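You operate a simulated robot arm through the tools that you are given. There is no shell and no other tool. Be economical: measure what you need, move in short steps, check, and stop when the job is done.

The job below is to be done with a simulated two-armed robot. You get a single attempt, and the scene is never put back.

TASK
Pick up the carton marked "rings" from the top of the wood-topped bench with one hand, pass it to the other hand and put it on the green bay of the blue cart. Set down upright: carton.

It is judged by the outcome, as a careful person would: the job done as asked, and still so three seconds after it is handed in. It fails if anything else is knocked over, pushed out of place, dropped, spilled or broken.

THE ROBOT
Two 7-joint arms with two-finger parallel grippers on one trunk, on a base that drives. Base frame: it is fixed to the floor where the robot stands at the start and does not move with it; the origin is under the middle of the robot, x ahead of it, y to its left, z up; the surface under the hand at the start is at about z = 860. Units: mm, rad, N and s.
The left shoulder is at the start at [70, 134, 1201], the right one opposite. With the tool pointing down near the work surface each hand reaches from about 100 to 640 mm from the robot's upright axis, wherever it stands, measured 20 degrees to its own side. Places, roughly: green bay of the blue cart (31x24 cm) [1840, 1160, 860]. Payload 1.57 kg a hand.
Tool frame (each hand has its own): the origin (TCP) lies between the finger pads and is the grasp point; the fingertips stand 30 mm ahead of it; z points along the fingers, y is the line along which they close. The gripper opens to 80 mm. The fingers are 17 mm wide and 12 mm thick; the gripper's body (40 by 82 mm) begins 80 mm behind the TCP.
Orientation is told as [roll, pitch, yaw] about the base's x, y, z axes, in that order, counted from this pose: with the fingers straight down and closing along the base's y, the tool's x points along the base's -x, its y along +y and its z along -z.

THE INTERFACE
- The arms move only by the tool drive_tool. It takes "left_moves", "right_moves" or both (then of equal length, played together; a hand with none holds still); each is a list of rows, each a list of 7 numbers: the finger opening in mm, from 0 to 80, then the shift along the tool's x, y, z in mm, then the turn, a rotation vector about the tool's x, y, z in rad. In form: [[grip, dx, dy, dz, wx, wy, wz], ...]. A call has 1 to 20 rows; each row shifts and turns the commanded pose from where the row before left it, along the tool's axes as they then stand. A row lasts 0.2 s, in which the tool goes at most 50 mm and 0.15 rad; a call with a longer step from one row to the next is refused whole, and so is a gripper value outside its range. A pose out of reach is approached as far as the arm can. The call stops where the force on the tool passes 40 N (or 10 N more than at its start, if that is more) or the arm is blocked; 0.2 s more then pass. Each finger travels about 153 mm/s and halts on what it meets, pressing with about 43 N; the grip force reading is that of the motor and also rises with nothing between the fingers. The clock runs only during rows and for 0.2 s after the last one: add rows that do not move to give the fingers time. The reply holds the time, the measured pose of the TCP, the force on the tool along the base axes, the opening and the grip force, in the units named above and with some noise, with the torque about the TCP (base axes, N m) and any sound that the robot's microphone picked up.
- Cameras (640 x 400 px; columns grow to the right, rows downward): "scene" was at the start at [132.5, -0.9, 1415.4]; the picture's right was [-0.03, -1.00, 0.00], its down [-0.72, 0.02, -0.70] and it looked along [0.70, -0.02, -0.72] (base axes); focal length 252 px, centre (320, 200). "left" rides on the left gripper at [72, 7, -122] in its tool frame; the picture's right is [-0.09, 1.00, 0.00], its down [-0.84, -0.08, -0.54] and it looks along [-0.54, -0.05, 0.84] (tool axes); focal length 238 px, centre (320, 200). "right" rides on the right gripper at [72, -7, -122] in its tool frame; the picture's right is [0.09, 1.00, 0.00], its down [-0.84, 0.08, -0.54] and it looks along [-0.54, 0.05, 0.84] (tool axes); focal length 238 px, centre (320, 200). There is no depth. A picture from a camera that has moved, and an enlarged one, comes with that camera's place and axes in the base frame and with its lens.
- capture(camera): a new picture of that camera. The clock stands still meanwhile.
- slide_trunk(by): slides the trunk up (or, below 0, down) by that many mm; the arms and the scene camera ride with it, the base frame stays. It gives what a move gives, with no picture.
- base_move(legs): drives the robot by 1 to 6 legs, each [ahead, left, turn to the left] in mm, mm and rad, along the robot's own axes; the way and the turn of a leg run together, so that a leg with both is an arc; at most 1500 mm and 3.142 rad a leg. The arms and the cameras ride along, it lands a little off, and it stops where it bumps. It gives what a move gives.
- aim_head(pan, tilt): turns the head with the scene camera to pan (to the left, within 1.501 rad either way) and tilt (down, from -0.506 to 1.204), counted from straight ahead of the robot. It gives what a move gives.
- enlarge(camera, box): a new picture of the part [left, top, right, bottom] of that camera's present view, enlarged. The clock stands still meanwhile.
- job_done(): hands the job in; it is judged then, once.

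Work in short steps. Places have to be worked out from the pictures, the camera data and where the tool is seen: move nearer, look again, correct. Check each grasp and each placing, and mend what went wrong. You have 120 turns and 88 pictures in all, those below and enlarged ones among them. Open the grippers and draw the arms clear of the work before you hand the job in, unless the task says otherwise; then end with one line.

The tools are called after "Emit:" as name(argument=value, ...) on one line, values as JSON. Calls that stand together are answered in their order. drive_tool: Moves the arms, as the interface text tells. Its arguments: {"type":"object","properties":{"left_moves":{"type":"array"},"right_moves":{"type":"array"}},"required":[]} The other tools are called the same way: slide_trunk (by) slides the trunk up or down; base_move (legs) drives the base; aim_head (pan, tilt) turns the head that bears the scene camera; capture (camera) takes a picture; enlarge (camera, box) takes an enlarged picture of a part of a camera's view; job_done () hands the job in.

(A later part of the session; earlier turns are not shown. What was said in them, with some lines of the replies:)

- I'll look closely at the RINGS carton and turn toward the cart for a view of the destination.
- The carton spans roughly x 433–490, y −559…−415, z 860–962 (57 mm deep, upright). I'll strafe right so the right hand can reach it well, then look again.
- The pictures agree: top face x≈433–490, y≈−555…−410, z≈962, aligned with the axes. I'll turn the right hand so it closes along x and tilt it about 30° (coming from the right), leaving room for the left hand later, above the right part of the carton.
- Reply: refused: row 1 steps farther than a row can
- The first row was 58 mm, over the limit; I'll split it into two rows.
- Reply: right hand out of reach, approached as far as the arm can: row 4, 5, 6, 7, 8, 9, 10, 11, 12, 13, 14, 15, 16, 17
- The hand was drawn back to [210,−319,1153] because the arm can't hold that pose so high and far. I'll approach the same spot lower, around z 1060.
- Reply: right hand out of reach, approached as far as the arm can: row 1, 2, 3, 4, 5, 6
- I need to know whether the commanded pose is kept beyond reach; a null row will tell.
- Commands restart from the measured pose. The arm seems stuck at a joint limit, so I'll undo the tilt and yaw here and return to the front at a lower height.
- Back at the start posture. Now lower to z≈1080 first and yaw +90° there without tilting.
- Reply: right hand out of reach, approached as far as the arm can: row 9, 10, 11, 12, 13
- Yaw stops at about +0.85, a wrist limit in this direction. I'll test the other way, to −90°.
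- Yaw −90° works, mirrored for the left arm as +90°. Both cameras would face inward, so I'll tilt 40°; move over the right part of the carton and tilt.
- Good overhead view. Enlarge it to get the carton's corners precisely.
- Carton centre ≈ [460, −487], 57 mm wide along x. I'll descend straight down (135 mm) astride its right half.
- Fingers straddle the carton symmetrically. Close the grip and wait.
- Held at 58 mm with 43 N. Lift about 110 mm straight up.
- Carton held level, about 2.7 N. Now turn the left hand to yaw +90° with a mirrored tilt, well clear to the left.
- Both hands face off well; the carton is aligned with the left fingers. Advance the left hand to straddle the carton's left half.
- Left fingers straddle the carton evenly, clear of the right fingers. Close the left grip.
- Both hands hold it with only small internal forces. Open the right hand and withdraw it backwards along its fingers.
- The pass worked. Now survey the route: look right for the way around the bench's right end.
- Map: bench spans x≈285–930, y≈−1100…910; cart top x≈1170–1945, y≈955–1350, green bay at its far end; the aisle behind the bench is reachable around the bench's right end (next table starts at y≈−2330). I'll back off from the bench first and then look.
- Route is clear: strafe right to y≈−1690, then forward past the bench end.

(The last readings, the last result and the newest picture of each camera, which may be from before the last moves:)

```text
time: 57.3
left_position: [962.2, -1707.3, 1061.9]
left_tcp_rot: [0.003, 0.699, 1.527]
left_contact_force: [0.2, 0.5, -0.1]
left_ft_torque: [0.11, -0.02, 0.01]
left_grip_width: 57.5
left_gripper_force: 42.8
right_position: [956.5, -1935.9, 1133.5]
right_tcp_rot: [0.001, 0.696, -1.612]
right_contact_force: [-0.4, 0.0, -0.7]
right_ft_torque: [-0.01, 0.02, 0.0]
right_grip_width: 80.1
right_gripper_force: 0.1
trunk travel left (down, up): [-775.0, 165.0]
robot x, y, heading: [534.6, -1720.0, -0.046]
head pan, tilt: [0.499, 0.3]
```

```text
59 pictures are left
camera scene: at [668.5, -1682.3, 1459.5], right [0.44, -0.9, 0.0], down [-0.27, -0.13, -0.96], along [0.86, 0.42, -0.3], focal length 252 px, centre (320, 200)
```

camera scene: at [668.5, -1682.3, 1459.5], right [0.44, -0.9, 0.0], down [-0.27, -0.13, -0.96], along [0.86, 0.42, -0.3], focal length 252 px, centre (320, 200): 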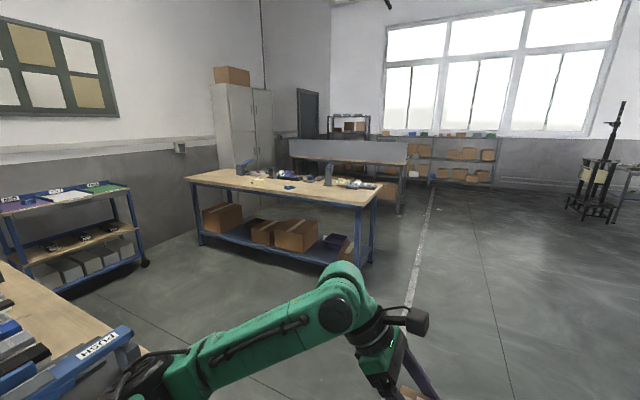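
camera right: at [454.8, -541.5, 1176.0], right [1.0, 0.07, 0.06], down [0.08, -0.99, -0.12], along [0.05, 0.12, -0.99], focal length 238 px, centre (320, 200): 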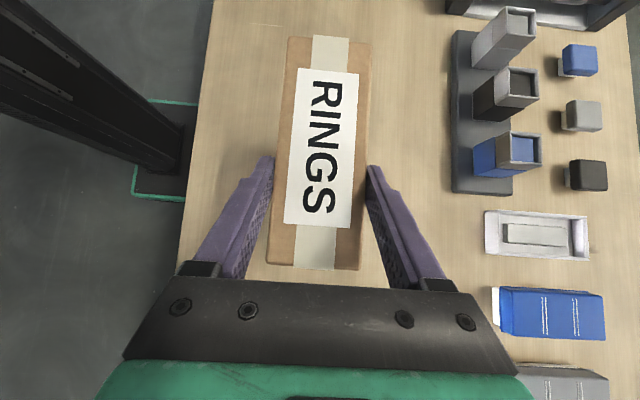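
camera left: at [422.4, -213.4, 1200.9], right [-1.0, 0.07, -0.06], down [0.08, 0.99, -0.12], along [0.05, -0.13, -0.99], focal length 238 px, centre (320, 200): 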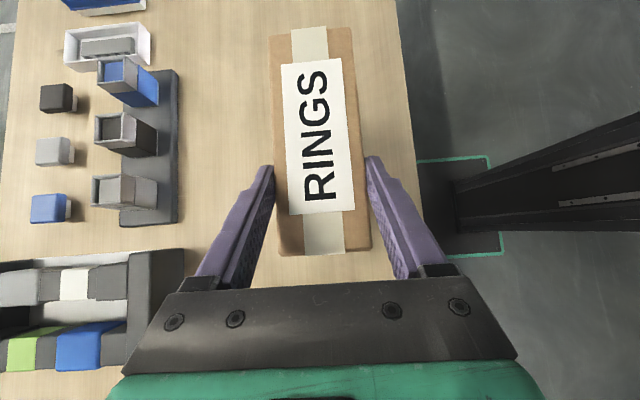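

Aisle between bench (x<930) and rear bench (x>2540) is clear. Drive forward to x≈1700, turn left to face +y and go up the aisle to about y≈−300.

Emit:
base_move(legs=[[1170, 40, 0.045], [0, 0, 1.571], [1400, 0, 0]])

Emit:
aim_head(pan=0.0, tilt=0.5)

Emit:
capture(camera="scene")

```text
time: 73.7
left_position: [1639.2, 111.9, 1062.3]
left_tcp_rot: [0.002, 0.7, -3.109]
left_contact_force: [-0.5, 0.2, -1.2]
left_ft_torque: [-0.01, 0.11, -0.01]
left_grip_width: 57.6
left_gripper_force: 43.0
right_position: [1867.2, 122.9, 1134.0]
right_tcp_rot: [0.003, 0.696, 0.035]
right_contact_force: [-0.1, -1.0, -0.3]
right_ft_torque: [0.03, -0.02, 0.01]
right_grip_width: 80.0
right_gripper_force: 0.2
trunk travel left (down, up): [-775.0, 165.0]
robot x, y, heading: [1687.2, -314.0, 1.598]
head pan, tilt: [0.499, 0.3]
```

```text
time: 74.7
left_position: [1638.7, 113.2, 1060.9]
left_tcp_rot: [0.004, 0.7, -3.108]
left_contact_force: [0.3, -0.1, 0.6]
left_ft_torque: [0.03, 0.1, 0.01]
left_grip_width: 57.3
left_gripper_force: 43.6
right_position: [1866.0, 122.5, 1133.4]
right_tcp_rot: [0.001, 0.697, 0.034]
right_contact_force: [-0.2, -0.6, 0.2]
right_ft_torque: [-0.03, 0.01, 0.02]
right_grip_width: 80.1
right_gripper_force: 0.1
trunk travel left (down, up): [-775.0, 165.0]
robot x, y, heading: [1687.2, -317.9, 1.602]
head pan, tilt: [0.0, 0.499]
```

```text
58 pictures are left
camera scene: at [1684.1, -173.0, 1441.2], right [1.0, 0.03, 0.0], down [0.01, -0.48, -0.88], along [-0.03, 0.88, -0.48], focal length 252 px, centre (320, 200)
```

scene: 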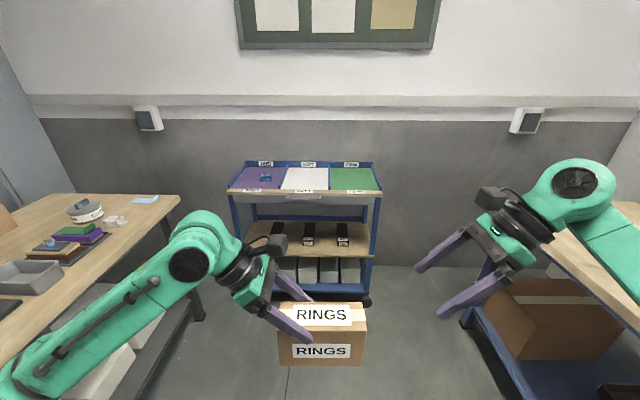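

Facing the cart, green bay (empty) is the right-hand one. Square up and approach to about [1890, 560], then look closely.

Emit:
base_move(legs=[[0, 0, -0.031], [880, -200, 0]])

Emit:
aim_head(pan=0.0, tilt=0.65)

Emit:
capture(camera="scene")

Emit:
capture(camera="left")

```text
time: 79.8
left_position: [1841.8, 1007.9, 1061.3]
left_tcp_rot: [0.001, 0.7, -3.129]
left_contact_force: [-0.4, 0.9, 0.6]
left_ft_torque: [0.02, 0.13, -0.06]
left_grip_width: 57.4
left_gripper_force: 42.8
right_position: [2069.6, 1016.4, 1133.9]
right_tcp_rot: [0.003, 0.697, 0.018]
right_contact_force: [0.4, 0.2, 1.5]
right_ft_torque: [0.04, 0.02, 0.02]
right_grip_width: 80.0
right_gripper_force: 0.1
trunk travel left (down, up): [-775.0, 165.0]
robot x, y, heading: [1880.9, 582.5, 1.581]
head pan, tilt: [0.0, 0.499]
```

```text
time: 80.5
left_position: [1842.1, 1008.4, 1060.5]
left_tcp_rot: [0.003, 0.698, -3.126]
left_contact_force: [1.1, 0.6, -0.6]
left_ft_torque: [0.0, 0.12, 0.04]
left_grip_width: 57.8
left_gripper_force: 43.0
right_position: [2070.1, 1015.1, 1134.0]
right_tcp_rot: [0.001, 0.697, 0.016]
right_contact_force: [-1.1, -0.4, 0.3]
right_ft_torque: [-0.01, 0.0, -0.02]
right_grip_width: 79.8
right_gripper_force: 0.0
trunk travel left (down, up): [-775.0, 165.0]
robot x, y, heading: [1883.9, 579.2, 1.58]
head pan, tilt: [0.0, 0.649]
```

```text
57 pictures are left
camera scene: at [1882.0, 718.9, 1427.8], right [1.0, 0.01, 0.0], down [0.01, -0.6, -0.8], along [-0.01, 0.8, -0.6], focal length 252 px, centre (320, 200)
```

scene: 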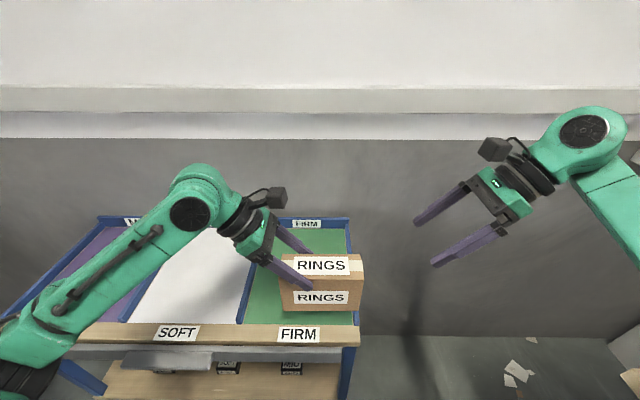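

```text
56 pictures are left
camera left: at [1818.3, 1001.4, 1200.5], right [-0.06, -1.0, -0.06], down [-0.99, 0.06, -0.12], along [0.13, 0.05, -0.99], focal length 238 px, centre (320, 200)
```

left: 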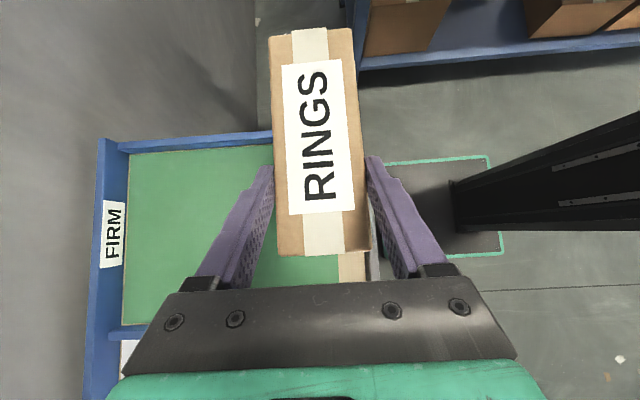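

Green bay measured: x≈1704–1962, y≈995–1315, centre ≈[1835,1155]. Carton centre is at ≈[1874,1008]; drive 85 mm forward and then shift the arm forward and left over the centre.

Emit:
base_move(legs=[[85, 0, -0.008]])

Emit:
drive_tool(left_moves=[[40, -9, -16, -8, 0, 0, 0], [40, -9, -16, -8, 0, 0, 0], [40, -9, -16, -7, 0, 0, 0], [40, 0, -16, 0, 0, 0, 0]])

Emit:
capture(camera="left")

Emit:
capture(camera="scene")

```text
time: 81.6
left_position: [1844.2, 1090.7, 1061.9]
left_tcp_rot: [0.0, 0.701, -3.137]
left_contact_force: [-0.3, -0.6, -4.0]
left_ft_torque: [-0.01, 0.15, -0.01]
left_grip_width: 57.6
left_gripper_force: 42.7
right_position: [2074.5, 1095.8, 1135.0]
right_tcp_rot: [0.005, 0.698, 0.01]
right_contact_force: [-0.3, -0.1, -0.1]
right_ft_torque: [0.0, -0.02, -0.03]
right_grip_width: 80.0
right_gripper_force: 0.0
trunk travel left (down, up): [-775.0, 165.0]
robot x, y, heading: [1876.5, 663.5, 1.578]
head pan, tilt: [0.0, 0.649]
```

```text
time: 82.6
left_position: [1809.6, 1157.3, 1060.2]
left_tcp_rot: [0.004, 0.7, -3.135]
left_contact_force: [-0.1, -0.6, -4.1]
left_ft_torque: [-0.02, 0.14, 0.02]
left_grip_width: 57.4
left_gripper_force: 43.1
right_position: [2073.9, 1099.1, 1133.7]
right_tcp_rot: [0.001, 0.695, 0.007]
right_contact_force: [0.0, 0.7, -0.6]
right_ft_torque: [0.0, 0.01, 0.01]
right_grip_width: 79.8
right_gripper_force: 0.1
trunk travel left (down, up): [-775.0, 165.0]
robot x, y, heading: [1884.2, 661.1, 1.573]
head pan, tilt: [0.0, 0.649]
```

```text
55 pictures are left
camera left: at [1785.7, 1150.5, 1200.5], right [-0.07, -1.0, -0.06], down [-0.99, 0.07, -0.12], along [0.13, 0.05, -0.99], focal length 238 px, centre (320, 200)
```

left: 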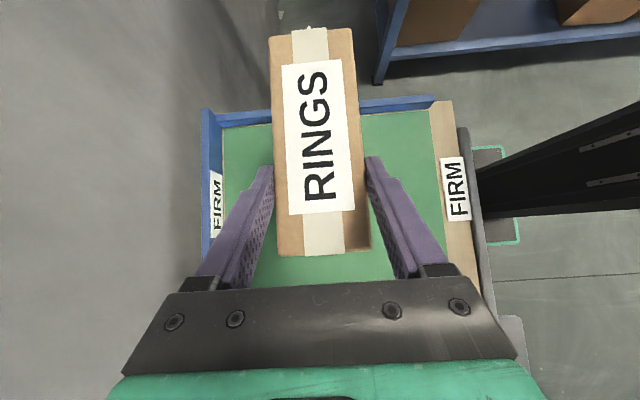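

```text
54 pictures are left
camera scene: at [1883.1, 803.7, 1427.7], right [1.0, 0.0, 0.0], down [0.0, -0.61, -0.8], along [0.0, 0.8, -0.61], focal length 252 px, centre (320, 200)
```

scene: 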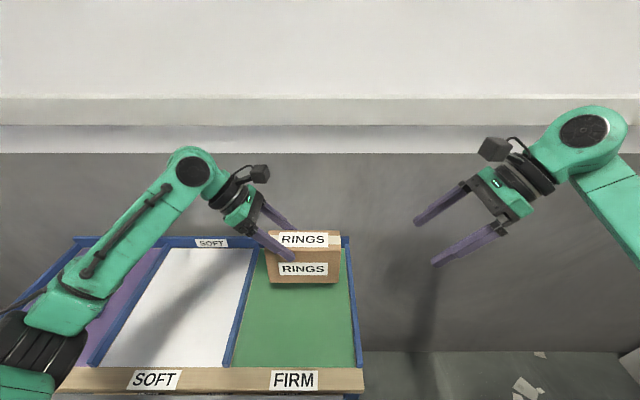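

Carton is centred over the green bay. Lower 120 mm, leaving ~14 mm.

Emit:
drive_tool(left_moves=[[40, -16, 0, 19.2, 0, 0, 0], [40, -19.3, 0, 23, 0, 0, 0], [40, -19.3, 0, 23, 0, 0, 0], [40, -16, 0, 19.2, 0, 0, 0], [40, -6.5, 0, 7.6, 0, 0, 0]])

Emit:
capture(camera="scene")

Emit:
capture(camera="left")

```text
time: 83.6
left_position: [1810.6, 1157.1, 968.8]
left_tcp_rot: [-0.024, 0.714, 3.134]
left_contact_force: [-1.3, -4.5, 11.5]
left_ft_torque: [-0.85, 0.64, 0.03]
left_grip_width: 57.4
left_gripper_force: 42.7
right_position: [2072.2, 1096.6, 1135.2]
right_tcp_rot: [0.004, 0.696, 0.009]
right_contact_force: [1.3, 0.5, 0.2]
right_ft_torque: [0.0, -0.01, 0.01]
right_grip_width: 80.0
right_gripper_force: 0.0
trunk travel left (down, up): [-775.0, 165.0]
robot x, y, heading: [1880.1, 664.9, 1.573]
head pan, tilt: [0.0, 0.649]
stopped in row 4 (left hand): the force on the tool passed its limit at 45 N (the readings are from after the stop); the commanded pose is now the measured one
```

```text
53 pictures are left
camera scene: at [1881.5, 799.6, 1428.2], right [1.0, 0.0, 0.0], down [0.0, -0.6, -0.8], along [0.0, 0.8, -0.6], focal length 252 px, centre (320, 200)
```

scene: 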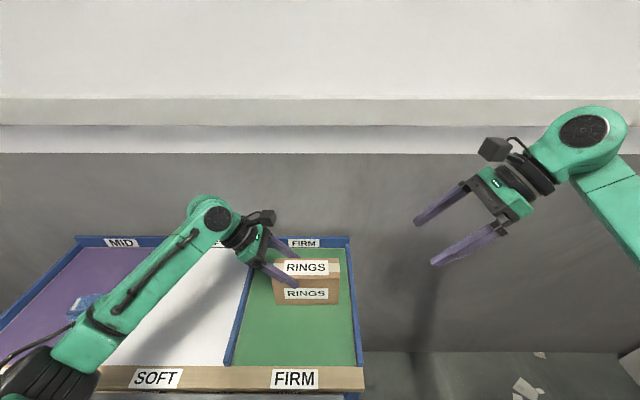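

```text
52 pictures are left
camera left: at [1784.9, 1147.0, 1107.8], right [-0.06, -0.99, -0.08], down [-0.99, 0.07, -0.14], along [0.14, 0.07, -0.99], focal length 238 px, centre (320, 200)
```

left: 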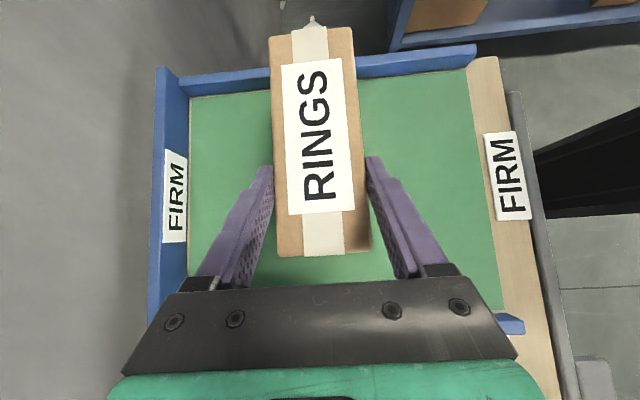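

The descent stopped at z≈969 on a 45 N contact, higher than expected. Look closely to see what is touching.

Emit:
enlarge(camera="scene", box=[210, 190, 370, 350])

Emit:
enlarge(camera="left", box=[180, 0, 460, 290])

Emit:
enlarge(camera="scene", box=[0, 190, 250, 400])

Emit:
capture(camera="right")

```text
2.50 times, centred on (290, 270) of scene
camera zoom: at [1881.5, 799.6, 1428.2], right [1.0, 0.0, 0.0], down [0.0, -0.6, -0.8], along [0.0, 0.8, -0.6], focal length 630 px, centre (395, 25)
```

zoom: 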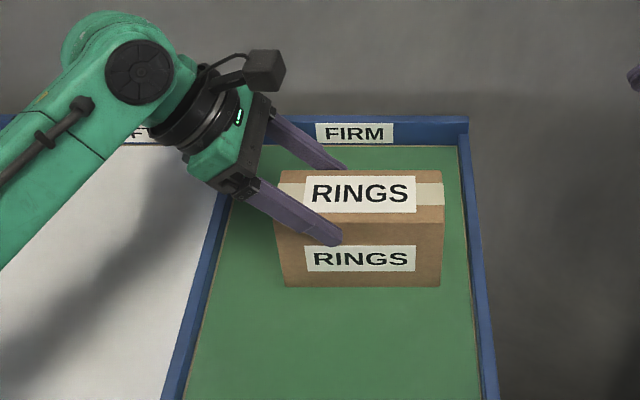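

```text
1.38 times, centred on (320, 145) of left
camera zoom: at [1784.9, 1147.0, 1107.8], right [-0.06, -0.99, -0.08], down [-0.99, 0.07, -0.14], along [0.14, 0.07, -0.99], focal length 329 px, centre (320, 276)
```

zoom: 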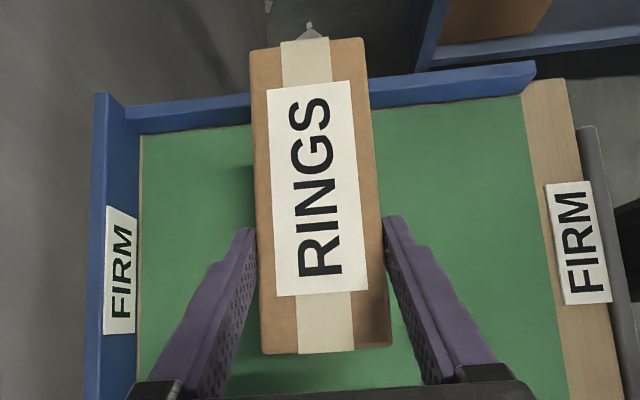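

```text
1.90 times, centred on (125, 295) of scene
camera zoom: at [1881.5, 799.6, 1428.2], right [1.0, 0.0, 0.0], down [0.0, -0.6, -0.8], along [0.0, 0.8, -0.6], focal length 480 px, centre (691, 19)
```

zoom: 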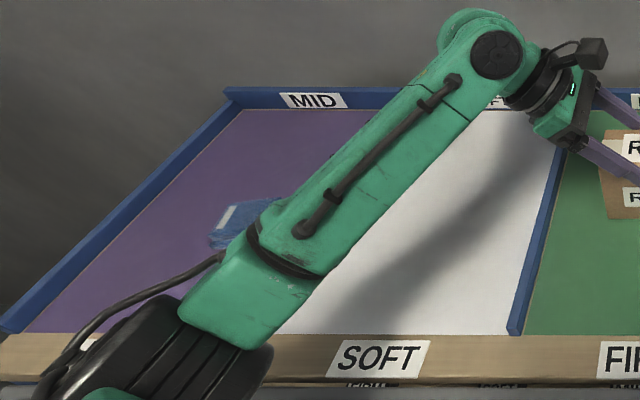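

```text
48 pictures are left
camera right: at [2096.1, 1089.4, 1275.1], right [-0.08, 0.99, 0.06], down [0.99, 0.09, -0.12], along [-0.13, 0.05, -0.99], focal length 238 px, centre (320, 200)
```

right: 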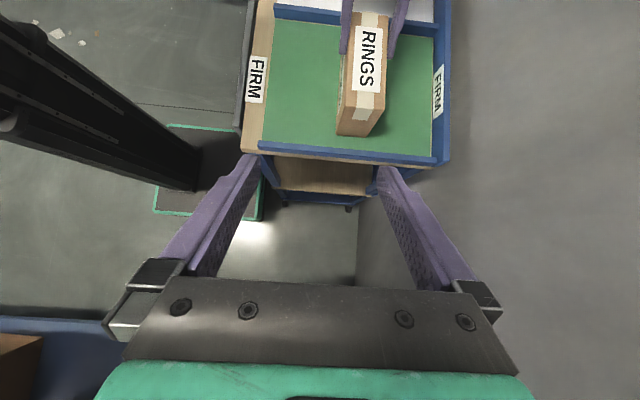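

Geometry from the scene picture puts the carton's bottom at z≈868 (it sits lower in the hand than I assumed), so it should be on the bay floor. I'll confirm with a 2 mm push down before releasing.

Emit:
drive_tool(left_moves=[[40, 0, 0, 0, 0, 0, 0], [40, -1.3, 0, 1.5, 0, 0, 0]])

```text
time: 84.2
left_position: [1810.5, 1157.1, 969.2]
left_tcp_rot: [-0.032, 0.717, 3.128]
left_contact_force: [-1.7, 1.2, 27.4]
left_ft_torque: [-0.66, 0.7, -0.38]
left_grip_width: 57.7
left_gripper_force: 42.7
right_position: [2073.0, 1094.5, 1134.7]
right_tcp_rot: [0.005, 0.696, 0.009]
right_contact_force: [0.2, -0.4, -0.1]
right_ft_torque: [-0.04, -0.02, 0.02]
right_grip_width: 80.3
right_gripper_force: 0.0
trunk travel left (down, up): [-775.0, 165.0]
robot x, y, heading: [1882.7, 664.5, 1.574]
head pan, tilt: [0.0, 0.649]
```

Vertical force rises immediately to 27 N, so the carton rests on the floor. Ease off 1.5 mm and open the fingers.

Emit:
drive_tool(left_moves=[[40, 1.3, 0, -1.5, 0, 0, 0], [40, 0, 0, 0, 0, 0, 0], [62, 0, 0, 0, 0, 0, 0], [70, 0, 0, 0, 0, 0, 0], [80, 0, 0, 0, 0, 0, 0], [80, 0, 0, 0, 0, 0, 0]])

Emit:
enlarge(camera="scene", box=[210, 190, 370, 350])

Emit:
capture(camera="left")

```text
time: 85.6
left_position: [1810.9, 1157.4, 966.4]
left_tcp_rot: [-0.021, 0.713, 3.135]
left_contact_force: [0.7, 0.2, 0.4]
left_ft_torque: [0.01, 0.0, 0.01]
left_grip_width: 80.0
left_gripper_force: 0.1
right_position: [2072.2, 1098.4, 1134.3]
right_tcp_rot: [0.002, 0.698, 0.009]
right_contact_force: [0.6, 0.1, 0.5]
right_ft_torque: [0.0, -0.02, 0.02]
right_grip_width: 80.1
right_gripper_force: 0.0
trunk travel left (down, up): [-775.0, 165.0]
robot x, y, heading: [1882.4, 665.4, 1.572]
head pan, tilt: [0.0, 0.649]
```

```text
2.50 times, centred on (290, 270) of scene
camera zoom: at [1882.4, 802.9, 1427.8], right [1.0, 0.0, 0.0], down [0.0, -0.6, -0.8], along [0.0, 0.8, -0.6], focal length 630 px, centre (395, 25)
```

zoom: 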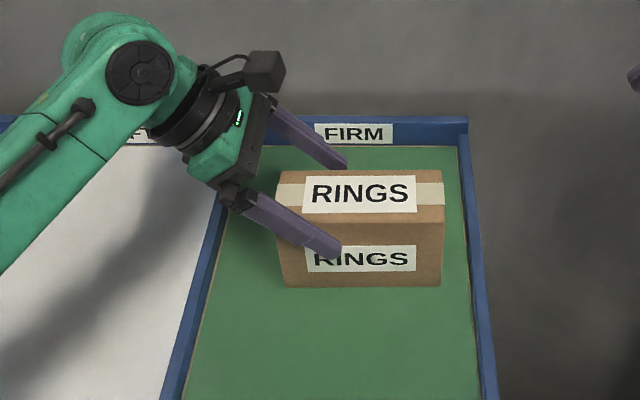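

```text
46 pictures are left
camera left: at [1785.5, 1149.5, 1105.6], right [-0.06, -1.0, -0.08], down [-0.99, 0.07, -0.14], along [0.14, 0.07, -0.99], focal length 238 px, centre (320, 200)
```

left: 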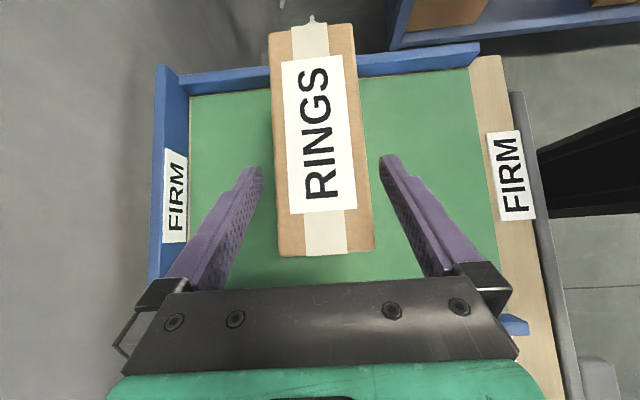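

The carton stands flat and untouched by the open fingers. Raise the left hand straight up clear of it.

Emit:
drive_tool(left_moves=[[80, 12.9, 0, -15.3, 0, 0, 0], [80, 19.3, 0, -23, 0, 0, 0], [80, 19.3, 0, -23, 0, 0, 0], [80, 19.3, 0, -23, 0, 0, 0], [80, 19.3, 0, -23, 0, 0, 0]])

Emit:
base_move(legs=[[-350, 0, 0]])

Emit:
capture(camera="scene")

Emit:
enlarge(camera="scene", box=[140, 120, 400, 280])

```text
time: 86.8
left_position: [1807.9, 1155.9, 1108.5]
left_tcp_rot: [-0.021, 0.713, 3.134]
left_contact_force: [-0.7, -0.1, 0.0]
left_ft_torque: [-0.03, -0.01, 0.02]
left_grip_width: 80.3
left_gripper_force: 0.0
right_position: [2073.8, 1098.4, 1133.8]
right_tcp_rot: [0.003, 0.696, 0.008]
right_contact_force: [-0.4, 1.1, -0.6]
right_ft_torque: [0.01, 0.01, 0.02]
right_grip_width: 79.9
right_gripper_force: 0.1
trunk travel left (down, up): [-775.0, 165.0]
robot x, y, heading: [1881.8, 662.6, 1.572]
head pan, tilt: [0.0, 0.649]
```

```text
time: 89.1
left_position: [1808.6, 809.3, 1107.8]
left_tcp_rot: [-0.018, 0.711, 3.139]
left_contact_force: [0.0, 0.0, 0.0]
left_ft_torque: [-0.01, 0.03, 0.01]
left_grip_width: 80.0
left_gripper_force: 0.0
right_position: [2073.9, 751.6, 1133.1]
right_tcp_rot: [0.001, 0.697, 0.01]
right_contact_force: [0.4, -0.2, 0.7]
right_ft_torque: [0.01, -0.04, -0.01]
right_grip_width: 80.2
right_gripper_force: 0.0
trunk travel left (down, up): [-775.0, 165.0]
robot x, y, heading: [1884.3, 317.5, 1.58]
head pan, tilt: [0.0, 0.649]
```

```text
45 pictures are left
camera scene: at [1883.8, 456.3, 1427.6], right [1.0, 0.01, 0.0], down [0.0, -0.61, -0.8], along [-0.01, 0.8, -0.61], focal length 252 px, centre (320, 200)
```

scene: 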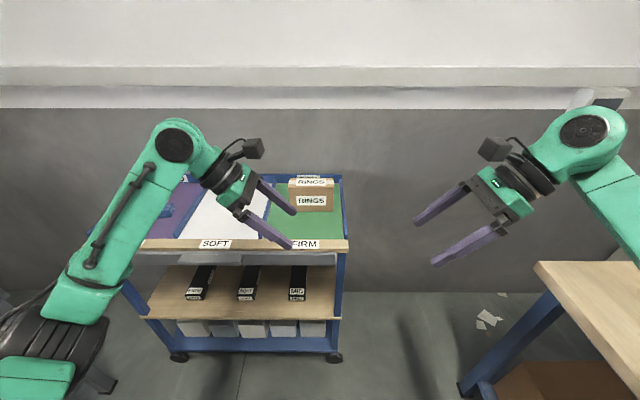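

```text
2.46 times, centred on (270, 200) of scene
camera zoom: at [1883.8, 456.3, 1427.6], right [1.0, 0.01, 0.0], down [0.0, -0.61, -0.8], along [-0.01, 0.8, -0.61], focal length 620 px, centre (443, 200)
```

zoom: 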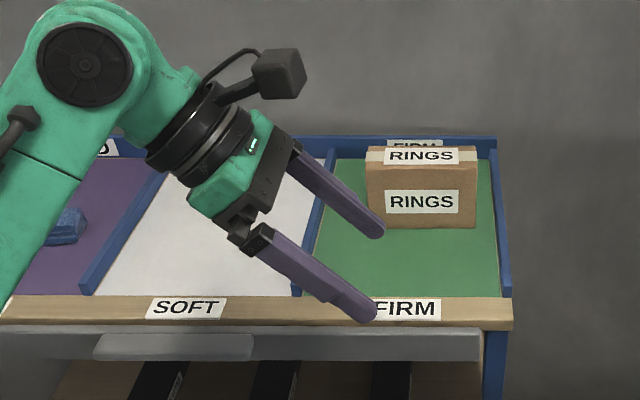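

The carton stands upright in the green bay. Both grippers are open and clear, and nothing else has moved, so I'm handing the job in.

Emit:
job_done()

```text
The job is handed in.
```

The "rings" carton was picked up with the right hand, passed to the left, and set down upright in the green bay of the blue cart; both grippers are open and clear, and the job is handed in.
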